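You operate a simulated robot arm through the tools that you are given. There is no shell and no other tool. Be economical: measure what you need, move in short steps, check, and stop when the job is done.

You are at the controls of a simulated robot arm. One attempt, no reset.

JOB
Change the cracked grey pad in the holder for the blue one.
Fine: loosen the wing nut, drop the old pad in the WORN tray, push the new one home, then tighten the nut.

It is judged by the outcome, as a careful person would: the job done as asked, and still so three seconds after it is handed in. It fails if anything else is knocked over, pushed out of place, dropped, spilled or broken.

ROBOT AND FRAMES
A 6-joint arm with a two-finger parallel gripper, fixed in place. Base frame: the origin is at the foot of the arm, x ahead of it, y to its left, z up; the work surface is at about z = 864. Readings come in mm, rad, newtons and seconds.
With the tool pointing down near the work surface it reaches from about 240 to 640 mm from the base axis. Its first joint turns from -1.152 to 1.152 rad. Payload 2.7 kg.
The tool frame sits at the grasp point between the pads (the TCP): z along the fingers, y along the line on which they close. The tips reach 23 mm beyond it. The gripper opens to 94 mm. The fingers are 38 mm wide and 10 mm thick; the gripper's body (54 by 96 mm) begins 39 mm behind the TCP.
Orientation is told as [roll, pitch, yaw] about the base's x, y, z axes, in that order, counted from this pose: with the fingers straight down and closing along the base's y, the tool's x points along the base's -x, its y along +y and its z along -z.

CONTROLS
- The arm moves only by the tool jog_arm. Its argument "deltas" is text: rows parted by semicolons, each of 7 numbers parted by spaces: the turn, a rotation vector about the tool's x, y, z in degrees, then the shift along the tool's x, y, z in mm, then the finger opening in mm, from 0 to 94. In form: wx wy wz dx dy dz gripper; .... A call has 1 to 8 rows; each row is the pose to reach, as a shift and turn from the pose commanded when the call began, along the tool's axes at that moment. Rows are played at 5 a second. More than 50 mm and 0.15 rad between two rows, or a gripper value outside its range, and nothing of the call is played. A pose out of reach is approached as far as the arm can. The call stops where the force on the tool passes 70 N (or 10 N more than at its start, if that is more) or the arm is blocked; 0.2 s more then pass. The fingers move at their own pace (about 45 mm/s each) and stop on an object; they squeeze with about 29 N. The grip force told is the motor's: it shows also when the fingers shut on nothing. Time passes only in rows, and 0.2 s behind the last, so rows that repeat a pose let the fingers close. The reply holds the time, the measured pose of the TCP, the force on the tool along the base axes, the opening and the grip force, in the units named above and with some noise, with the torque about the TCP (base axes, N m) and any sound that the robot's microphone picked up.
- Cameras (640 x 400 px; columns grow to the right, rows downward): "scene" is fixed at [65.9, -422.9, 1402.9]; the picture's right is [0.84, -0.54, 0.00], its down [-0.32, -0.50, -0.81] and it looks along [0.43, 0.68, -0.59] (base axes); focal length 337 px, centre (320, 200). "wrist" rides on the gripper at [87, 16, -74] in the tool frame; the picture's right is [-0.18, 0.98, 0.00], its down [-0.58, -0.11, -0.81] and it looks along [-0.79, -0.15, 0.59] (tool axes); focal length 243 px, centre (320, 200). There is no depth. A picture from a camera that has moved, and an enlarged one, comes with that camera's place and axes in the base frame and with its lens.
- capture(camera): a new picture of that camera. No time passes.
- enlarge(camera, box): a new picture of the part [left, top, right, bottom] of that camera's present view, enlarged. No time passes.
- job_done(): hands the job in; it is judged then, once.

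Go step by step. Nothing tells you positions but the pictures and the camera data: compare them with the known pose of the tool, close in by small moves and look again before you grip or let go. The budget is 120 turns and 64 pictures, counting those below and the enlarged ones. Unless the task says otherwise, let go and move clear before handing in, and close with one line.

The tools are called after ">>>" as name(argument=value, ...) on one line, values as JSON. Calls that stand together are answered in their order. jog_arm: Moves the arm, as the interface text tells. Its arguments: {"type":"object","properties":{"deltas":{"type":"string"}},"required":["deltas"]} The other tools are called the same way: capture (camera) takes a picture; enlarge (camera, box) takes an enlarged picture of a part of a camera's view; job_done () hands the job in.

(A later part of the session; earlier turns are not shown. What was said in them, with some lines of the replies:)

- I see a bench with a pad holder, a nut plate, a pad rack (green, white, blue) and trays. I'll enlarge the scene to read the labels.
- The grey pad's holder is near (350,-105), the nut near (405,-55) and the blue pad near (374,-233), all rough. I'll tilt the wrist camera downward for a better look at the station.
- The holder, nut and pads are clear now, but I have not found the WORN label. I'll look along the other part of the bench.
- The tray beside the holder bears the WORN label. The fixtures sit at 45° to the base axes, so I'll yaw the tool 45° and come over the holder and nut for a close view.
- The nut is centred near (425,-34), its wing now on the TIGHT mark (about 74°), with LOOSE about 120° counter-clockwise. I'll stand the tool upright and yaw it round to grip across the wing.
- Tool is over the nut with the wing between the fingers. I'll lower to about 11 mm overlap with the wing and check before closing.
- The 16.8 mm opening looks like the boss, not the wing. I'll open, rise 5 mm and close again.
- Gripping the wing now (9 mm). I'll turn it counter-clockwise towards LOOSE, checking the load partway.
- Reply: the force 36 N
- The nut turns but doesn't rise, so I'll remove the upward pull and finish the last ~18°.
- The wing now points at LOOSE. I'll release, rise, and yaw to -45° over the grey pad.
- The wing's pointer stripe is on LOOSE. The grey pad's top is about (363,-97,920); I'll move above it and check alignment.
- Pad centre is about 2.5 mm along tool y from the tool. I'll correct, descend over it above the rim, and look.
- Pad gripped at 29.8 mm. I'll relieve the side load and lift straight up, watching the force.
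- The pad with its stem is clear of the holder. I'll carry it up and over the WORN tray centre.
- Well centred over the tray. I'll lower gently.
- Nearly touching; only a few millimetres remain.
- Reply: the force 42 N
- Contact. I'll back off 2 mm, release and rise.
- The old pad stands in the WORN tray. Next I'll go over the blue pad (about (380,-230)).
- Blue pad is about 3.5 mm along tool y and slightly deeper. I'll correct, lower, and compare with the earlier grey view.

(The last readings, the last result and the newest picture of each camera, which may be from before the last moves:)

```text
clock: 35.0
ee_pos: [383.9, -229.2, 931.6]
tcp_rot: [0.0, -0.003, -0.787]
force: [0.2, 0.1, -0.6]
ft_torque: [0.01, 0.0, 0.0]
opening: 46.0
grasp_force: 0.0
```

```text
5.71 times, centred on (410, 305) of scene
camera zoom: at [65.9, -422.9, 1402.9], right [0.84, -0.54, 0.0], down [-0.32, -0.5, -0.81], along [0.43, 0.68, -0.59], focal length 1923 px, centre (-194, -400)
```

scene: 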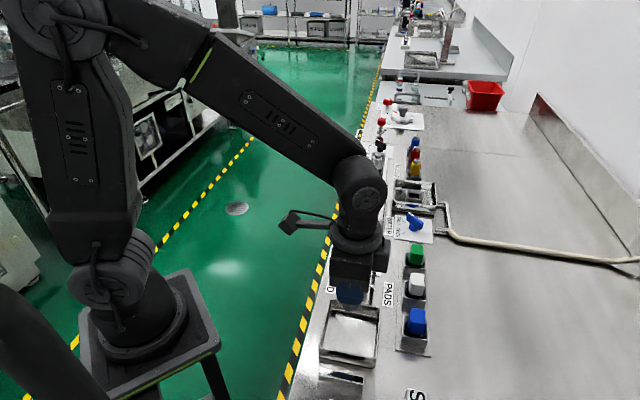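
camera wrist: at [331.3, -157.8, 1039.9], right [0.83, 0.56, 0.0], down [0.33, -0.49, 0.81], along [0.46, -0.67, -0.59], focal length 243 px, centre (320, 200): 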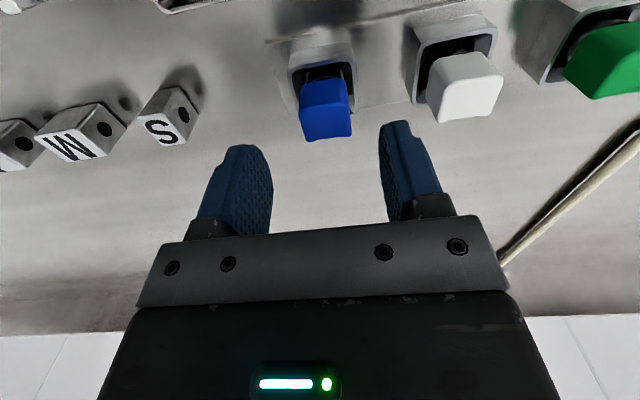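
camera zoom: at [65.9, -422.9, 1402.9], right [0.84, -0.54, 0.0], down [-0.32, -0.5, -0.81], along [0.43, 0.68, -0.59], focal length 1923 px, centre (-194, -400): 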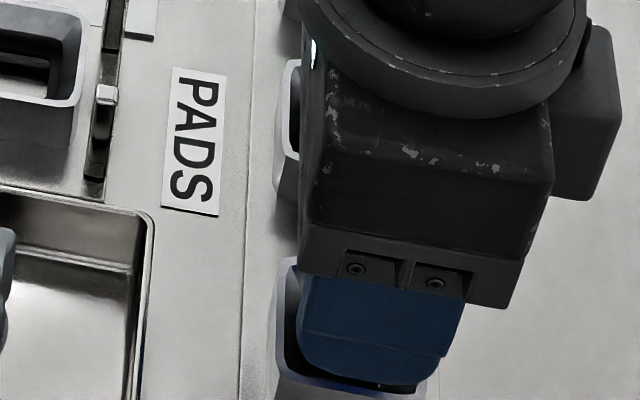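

>>> jog_arm(deltas="0 0 0 0 -0.5 3 46; 0 0 0 0 -0.5 3 20; 0 0 0 0 -0.5 3 10; 0 0 0 0 -0.5 3 10; 0 0 0 0 -0.5 3 10")

>>> enlarge(camera="wrist", box=[220, 60, 420, 210])

```text
clock: 36.2
ee_pos: [384.0, -228.2, 928.3]
tcp_rot: [0.003, -0.002, -0.787]
force: [0.2, -0.7, 0.5]
ft_torque: [-0.01, -0.01, 0.02]
opening: 29.0
grasp_force: 29.3
```

```text
2.67 times, centred on (320, 135) of wrist
camera zoom: at [334.3, -157.0, 1003.5], right [0.83, 0.56, 0.0], down [0.33, -0.49, 0.81], along [0.46, -0.67, -0.59], focal length 647 px, centre (320, 373)
```

zoom: 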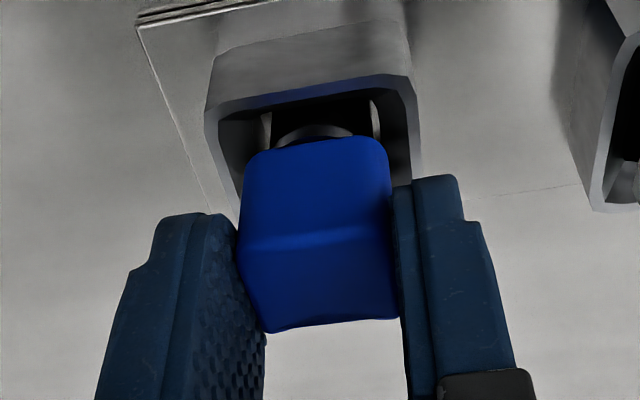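

Blue pad gripped at 29.0 mm. Lift straight up and check.

>>> jog_arm(deltas="0 0 0 0 0 -4 10; 0 0 0 0 0 -10 10; 0 0 0 0 0 -20 10; 0 0 0 0 0 -40 10; 0 0 0 0 0 -77 10; 0 0 0 0 0 -77 10")

>>> capture(camera="wrist")

```text
clock: 37.6
ee_pos: [382.2, -228.1, 1004.4]
tcp_rot: [0.0, -0.002, -0.787]
force: [-0.2, 0.7, -1.4]
ft_torque: [0.02, 0.01, -0.01]
opening: 29.0
grasp_force: 29.1
```

```text
18 pictures are left
camera wrist: at [332.9, -157.1, 1079.3], right [0.83, 0.56, 0.0], down [0.33, -0.49, 0.81], along [0.46, -0.67, -0.59], focal length 243 px, centre (320, 200)
```

wrist: 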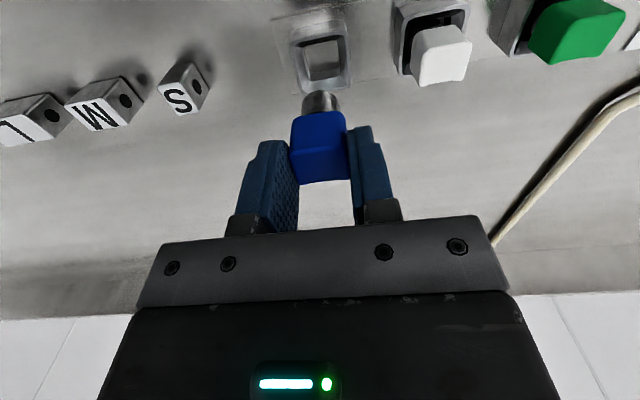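

Blue pad is out with its stem. I'll carry it over the empty holder at height and check alignment.

>>> jog_arm(deltas="0 0 0 27 20 0 10; 0 0 0 53 40 0 10; 0 0 0 80 60 0 10; 0 0 0 106 80.7 0 10; 0 0 0 106 80.7 0 10; 0 0 0 106 80.7 0 10")

>>> capture(camera="wrist")

```text
clock: 39.0
ee_pos: [365.7, -96.0, 1005.6]
tcp_rot: [0.002, -0.001, -0.788]
force: [0.0, 0.3, -0.9]
ft_torque: [-0.02, 0.01, 0.0]
opening: 29.1
grasp_force: 28.9
```

```text
17 pictures are left
camera wrist: at [315.7, -24.0, 1080.5], right [0.83, 0.56, 0.0], down [0.33, -0.49, 0.81], along [0.46, -0.67, -0.59], focal length 243 px, centre (320, 200)
```

wrist: 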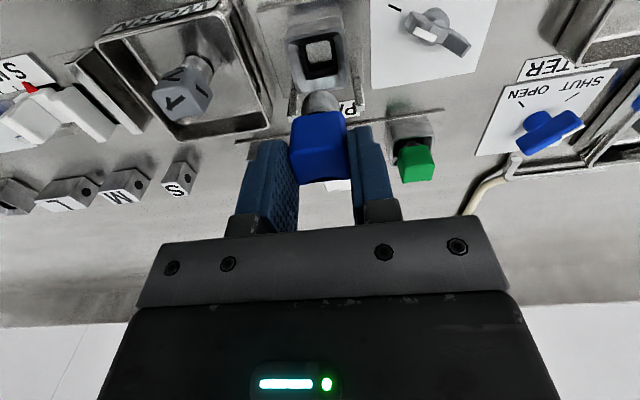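

>>> jog_arm(deltas="0 0 0 0 -0.6 20 10; 0 0 0 0 -0.6 40 10; 0 0 0 0 -0.6 45 10; 0 0 0 0 -0.6 45 10")

>>> enlarge(camera="wrist", box=[240, 20, 400, 140])

```text
clock: 40.0
ee_pos: [364.3, -97.7, 959.6]
tcp_rot: [0.001, -0.002, -0.787]
force: [0.0, -0.3, -1.7]
ft_torque: [0.02, -0.04, -0.03]
opening: 29.1
grasp_force: 28.7
```

```text
3.33 times, centred on (320, 80) of wrist
camera zoom: at [315.6, -24.8, 1034.5], right [0.83, 0.56, 0.0], down [0.33, -0.49, 0.81], along [0.46, -0.67, -0.59], focal length 809 px, centre (320, 600)
```

zoom: 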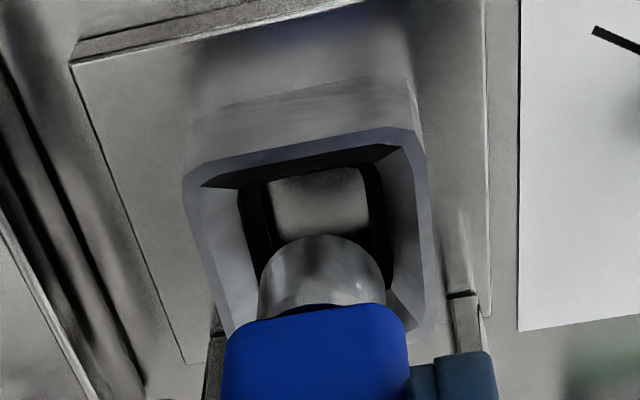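

Alignment matches the grey pad's extraction. I'll lower into the holder in small steps.

>>> jog_arm(deltas="0 0 0 0 0 5 10; 0 0 0 0 0 10 10; 0 0 0 0 0 14 10; 0 0 0 0 0 18 10; 0 0 0 0 0 18 10")

>>> enlarge(camera="wrist", box=[220, 40, 420, 190])

```text
clock: 41.2
ee_pos: [364.1, -95.7, 941.4]
tcp_rot: [-0.001, 0.001, -0.787]
force: [-9.5, 9.5, -3.4]
ft_torque: [0.58, 0.61, -0.01]
opening: 29.3
grasp_force: 29.1
```

```text
2.67 times, centred on (320, 115) of wrist
camera zoom: at [314.9, -24.3, 1016.0], right [0.83, 0.56, 0.0], down [0.34, -0.49, 0.81], along [0.45, -0.67, -0.59], focal length 647 px, centre (320, 427)
```

zoom: 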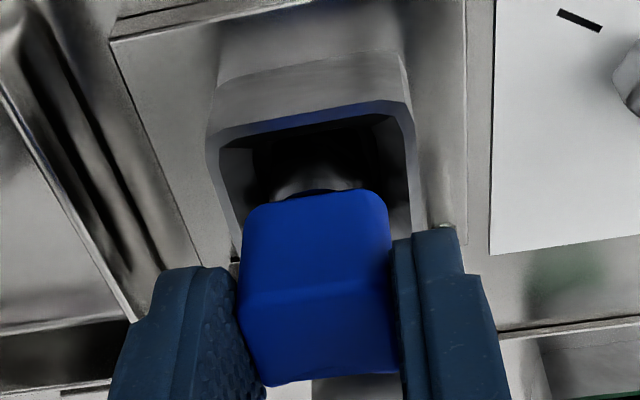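

Side load of ~13 N along -e2 says the stem is slightly too far toward the wall side. I'll shift 2 mm and check.

>>> jog_arm(deltas="0 0 0 1 0 0 10; 0 0 0 2 0 0 10; 0 0 0 2 0 0 10")

```text
clock: 42.0
ee_pos: [363.8, -95.3, 941.7]
tcp_rot: [0.002, -0.004, -0.788]
force: [-7.1, 3.5, -2.3]
ft_torque: [0.2, 0.4, -0.02]
opening: 29.1
grasp_force: 28.9
```

>>> jog_arm(deltas="0 0 0 1.5 -0.4 0 10; 0 0 0 1.5 -0.4 3 10; 0 0 0 1.5 -0.4 6 10; 0 0 0 1.5 -0.4 6 10")

```text
clock: 43.0
ee_pos: [364.2, -94.2, 935.9]
tcp_rot: [0.001, -0.003, -0.787]
force: [-0.2, 0.2, -1.0]
ft_torque: [0.02, 0.05, -0.01]
opening: 29.0
grasp_force: 29.0
```

Free of side load at z 936. Now push down to home, in small steps.

>>> jog_arm(deltas="0 0 0 0 0 2 10; 0 0 0 0 0 4 10; 0 0 0 0 0 6 10; 0 0 0 0 0 7 10; 0 0 0 0 0 7 10")

>>> enlarge(camera="wrist", box=[220, 60, 420, 210])

```text
clock: 44.2
ee_pos: [364.3, -94.8, 931.4]
tcp_rot: [0.005, -0.008, -0.787]
force: [-5.2, -3.9, 41.9]
ft_torque: [-0.34, 0.0, 0.0]
opening: 29.0
grasp_force: 28.8
```

```text
2.67 times, centred on (320, 135) of wrist
camera zoom: at [313.5, -23.5, 1005.4], right [0.83, 0.56, 0.01], down [0.33, -0.49, 0.81], along [0.46, -0.67, -0.59], focal length 647 px, centre (320, 373)
```

zoom: 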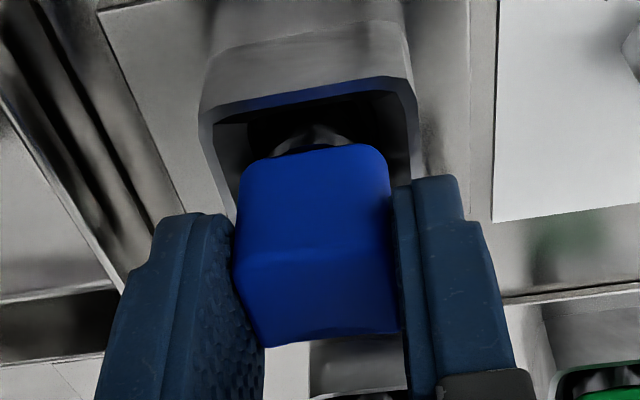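

Contact at about the same height the grey pad sat. I'll press a little further to confirm it's bottomed.

>>> jog_arm(deltas="0 0 0 0 0 1 10; 0 0 0 0 0 1.5 10; 0 0 0 0 0 1.5 10")

```text
clock: 45.0
ee_pos: [364.2, -95.5, 930.6]
tcp_rot: [0.008, -0.01, -0.788]
force: [-9.4, -4.8, 56.4]
ft_torque: [-0.31, 0.48, -0.04]
opening: 29.1
grasp_force: 28.8
```

Firm stop. I'll relax the force, release, rise and compare with the original seating in the scene view.

>>> jog_arm(deltas="0 0 0 0 0 -2 10; 0 0 0 0 0 -3.5 10; 0 0 0 0 0 -3.5 40; 0 0 0 0 0 -3.5 46; 0 0 0 0 0 -20 50; 0 0 0 0 0 -50 50; 0 0 0 0 0 -75 50; 0 0 0 0 0 -75 50")

>>> jog_arm(deltas="0 0 0 20 40 0 40; 0 0 0 20 80 0 40; 0 0 0 20 110 0 40; 0 0 0 20 110 0 40")

>>> enlarge(camera="scene", box=[300, 220, 460, 320])

```text
clock: 46.8
ee_pos: [362.6, -94.2, 1002.5]
tcp_rot: [-0.001, -0.002, -0.788]
force: [-0.3, -0.2, -0.2]
ft_torque: [0.01, -0.01, 0.02]
opening: 50.1
grasp_force: 0.1
```

```text
clock: 47.8
ee_pos: [427.8, -3.2, 1001.7]
tcp_rot: [0.001, -0.001, -0.787]
force: [0.3, -0.3, 0.6]
ft_torque: [-0.02, 0.01, 0.02]
opening: 40.1
grasp_force: 0.0
```

```text
4.00 times, centred on (380, 270) of scene
camera zoom: at [65.9, -422.9, 1402.9], right [0.84, -0.54, 0.0], down [-0.32, -0.5, -0.81], along [0.43, 0.68, -0.59], focal length 1346 px, centre (80, -80)
```

zoom: 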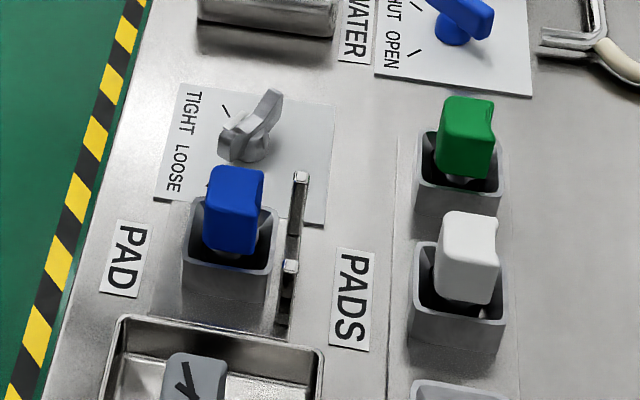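

The blue pad sits exactly where the grey one did. Now back over the nut, at the yaw used when I released it (0.28 rad).

>>> jog_arm(deltas="0 0 -8 -5 -6 0 36; 0 0 -16 -10 -12 0 36; 0 0 -24 -15 -18 0 36; 0 0 -32 -19.1 -23.3 0 36; 0 0 -40 -19.1 -23.3 0 36; 0 0 -48 -19.1 -23.3 0 36; 0 0 -56 -19.1 -23.3 0 36; 0 0 -61.2 -19.1 -23.3 0 36")

>>> jog_arm(deltas="0 0 0 0 0 30 36; 0 0 0 0 0 60 36; 0 0 0 0 0 60 36")

>>> enlarge(camera="wrist", box=[220, 20, 420, 170])

```text
clock: 49.6
ee_pos: [423.5, -32.9, 1003.0]
tcp_rot: [-0.002, -0.002, 0.283]
force: [-0.1, -0.6, 0.1]
ft_torque: [0.02, -0.02, -0.04]
opening: 35.9
grasp_force: 0.1
```

```text
clock: 50.4
ee_pos: [424.5, -32.2, 942.4]
tcp_rot: [-0.001, -0.001, 0.282]
force: [-0.2, 0.1, 0.6]
ft_torque: [0.02, -0.02, 0.01]
opening: 36.1
grasp_force: 0.1
```

```text
2.67 times, centred on (320, 95) of wrist
camera zoom: at [336.4, -42.5, 1017.0], right [-0.1, 1.0, 0.0], down [0.59, 0.06, 0.81], along [0.8, 0.08, -0.59], focal length 647 px, centre (320, 480)
```

zoom: 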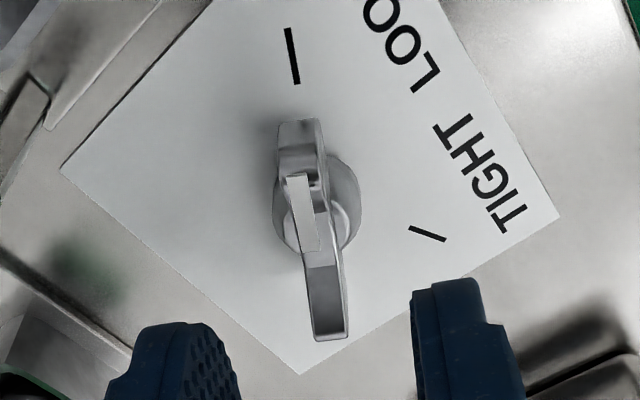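

Aligned with the wing on LOOSE. Descend and grip.

>>> jog_arm(deltas="0 0 0 0 -0.5 20 36; 0 0 0 0 -0.5 38.5 36; 0 0 0 0 -0.5 38.5 36; 0 0 0 0 -0.5 38.5 0; 0 0 0 0 -0.5 38.5 0; 0 0 0 0 -0.5 38.5 0; 0 0 0 0 -0.5 38.5 0")

```text
clock: 52.0
ee_pos: [424.0, -34.9, 904.0]
tcp_rot: [-0.002, -0.002, 0.278]
force: [4.0, -9.2, -6.2]
ft_torque: [0.08, -0.37, -0.93]
opening: 8.7
grasp_force: 45.1
```

>>> jog_arm(deltas="0 0 0 0 -0.8 0 0; 0 0 8 0 -0.8 0 0; 0 0 16 0 -0.8 0 0; 0 0 24 0 -0.8 0 0; 0 0 32 0 -0.8 0 0; 0 0 40 0 -0.8 0 0; 0 0 48 0 -0.8 0 0; 0 0 56 0 -0.8 0 0")

>>> jog_arm(deltas="0 0 8 0 0 0 0; 0 0 16 0 0 0 0; 0 0 24 0 0 0 0; 0 0 32 0 0 0 0; 0 0 40 0 0 0 0; 0 0 48 0 0 0 0; 0 0 56 0 0 0 0; 0 0 56 0 0 0 0")

>>> enlarge(camera="wrist", box=[220, 20, 420, 170])

```text
clock: 53.8
ee_pos: [423.4, -32.4, 903.6]
tcp_rot: [0.003, -0.002, -0.696]
force: [6.9, 16.1, -17.8]
ft_torque: [-0.43, -0.86, 0.02]
opening: 9.0
grasp_force: 44.3
```

```text
clock: 55.6
ee_pos: [425.0, -32.7, 903.9]
tcp_rot: [0.008, -0.001, -1.674]
force: [22.3, 25.9, -14.8]
ft_torque: [0.3, 0.12, 0.01]
opening: 8.8
grasp_force: 45.3
```

```text
2.67 times, centred on (320, 95) of wrist
camera zoom: at [450.1, 50.5, 979.3], right [0.96, -0.28, 0.01], down [-0.17, -0.57, 0.81], along [-0.22, -0.77, -0.59], focal length 647 px, centre (320, 480)
```

zoom: 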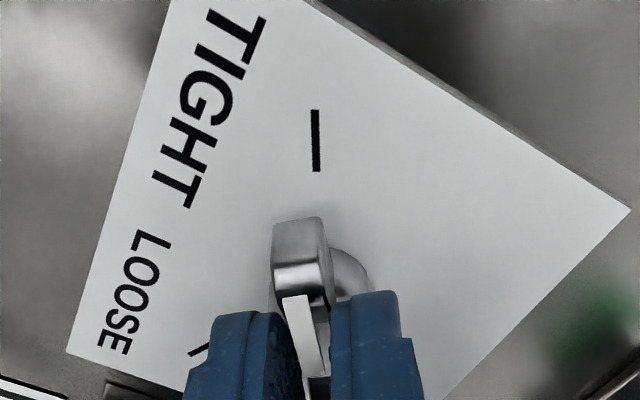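

Ten or so degrees remain. I'll ease the side load and finish to the TIGHT mark.

>>> jog_arm(deltas="0 0 0 1.5 1.5 0.8 0; 0 0 5 1.5 1.5 0.8 0; 0 0 10 1.5 1.5 0.8 0; 0 0 11 1.5 1.5 0.8 0; 0 0 11 1.5 1.5 0.8 0")

>>> enlarge(camera="wrist", box=[220, 20, 420, 170])

```text
clock: 56.8
ee_pos: [424.8, -33.0, 903.5]
tcp_rot: [0.005, -0.001, -1.861]
force: [-4.8, 10.1, 28.5]
ft_torque: [-0.4, 0.43, 1.55]
opening: 8.5
grasp_force: 45.9
```

```text
2.67 times, centred on (320, 95) of wrist
camera zoom: at [466.0, 44.4, 979.1], right [0.89, -0.46, 0.0], down [-0.27, -0.52, 0.81], along [-0.37, -0.72, -0.59], focal length 647 px, centre (320, 480)
```

zoom: 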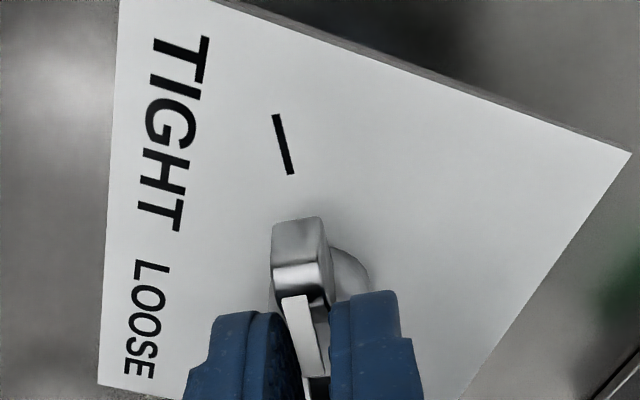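

The torque rise (1.55 N m) shows the nut has tightened at the mark. Release, rise and verify.

>>> jog_arm(deltas="0 0 0 0 0 0 30; 0 0 0 0 0 0 36; 0 0 0 0 0 -40 40; 0 0 0 0 0 -80 40; 0 0 0 0 0 -120 40; 0 0 0 0 0 -120 40")

>>> enlarge(camera="wrist", box=[220, 0, 420, 150])

>>> enlarge(camera="scene", box=[300, 220, 460, 360])

```text
clock: 58.2
ee_pos: [424.2, -33.6, 1024.3]
tcp_rot: [0.002, 0.002, -1.866]
force: [0.5, 1.1, 0.2]
ft_torque: [0.01, 0.0, 0.0]
opening: 40.2
grasp_force: 0.2
```

```text
2.67 times, centred on (320, 75) of wrist
camera zoom: at [464.7, 44.1, 1099.2], right [0.89, -0.46, 0.0], down [-0.27, -0.52, 0.81], along [-0.37, -0.72, -0.59], focal length 647 px, centre (320, 533)
```

zoom: 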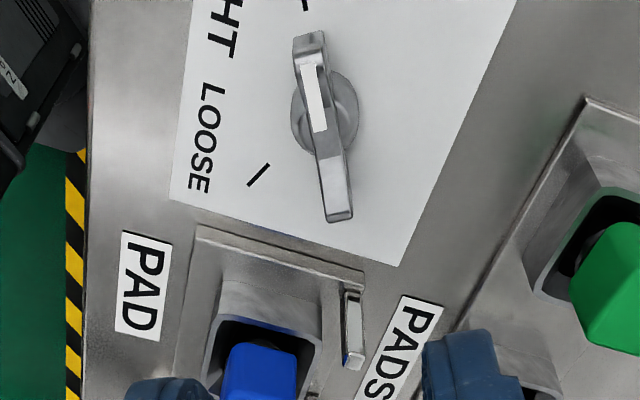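

```text
2.86 times, centred on (380, 290) of scene
camera zoom: at [65.8, -422.9, 1402.9], right [0.84, -0.54, 0.0], down [-0.32, -0.5, -0.81], along [0.43, 0.68, -0.59], focal length 962 px, centre (149, -57)
```

zoom: 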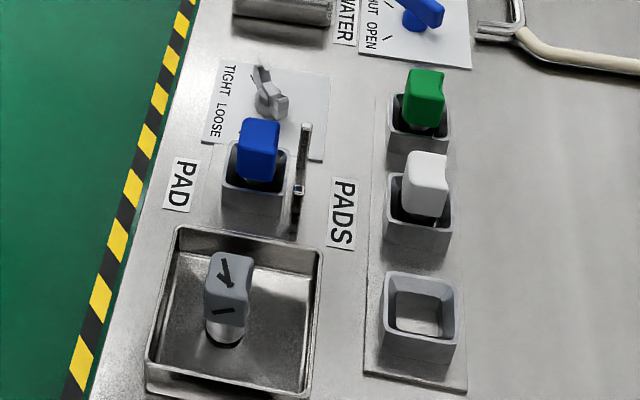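

The old pad is standing in the WORN tray, the blue pad is seated in the holder, the wing is back on TIGHT and the arm is clear. I'm handing the job in.

>>> job_done()

```text
The job is handed in.
```

The blue pad is home in the holder with the nut tightened to its mark, and the cracked grey pad is in the WORN tray.
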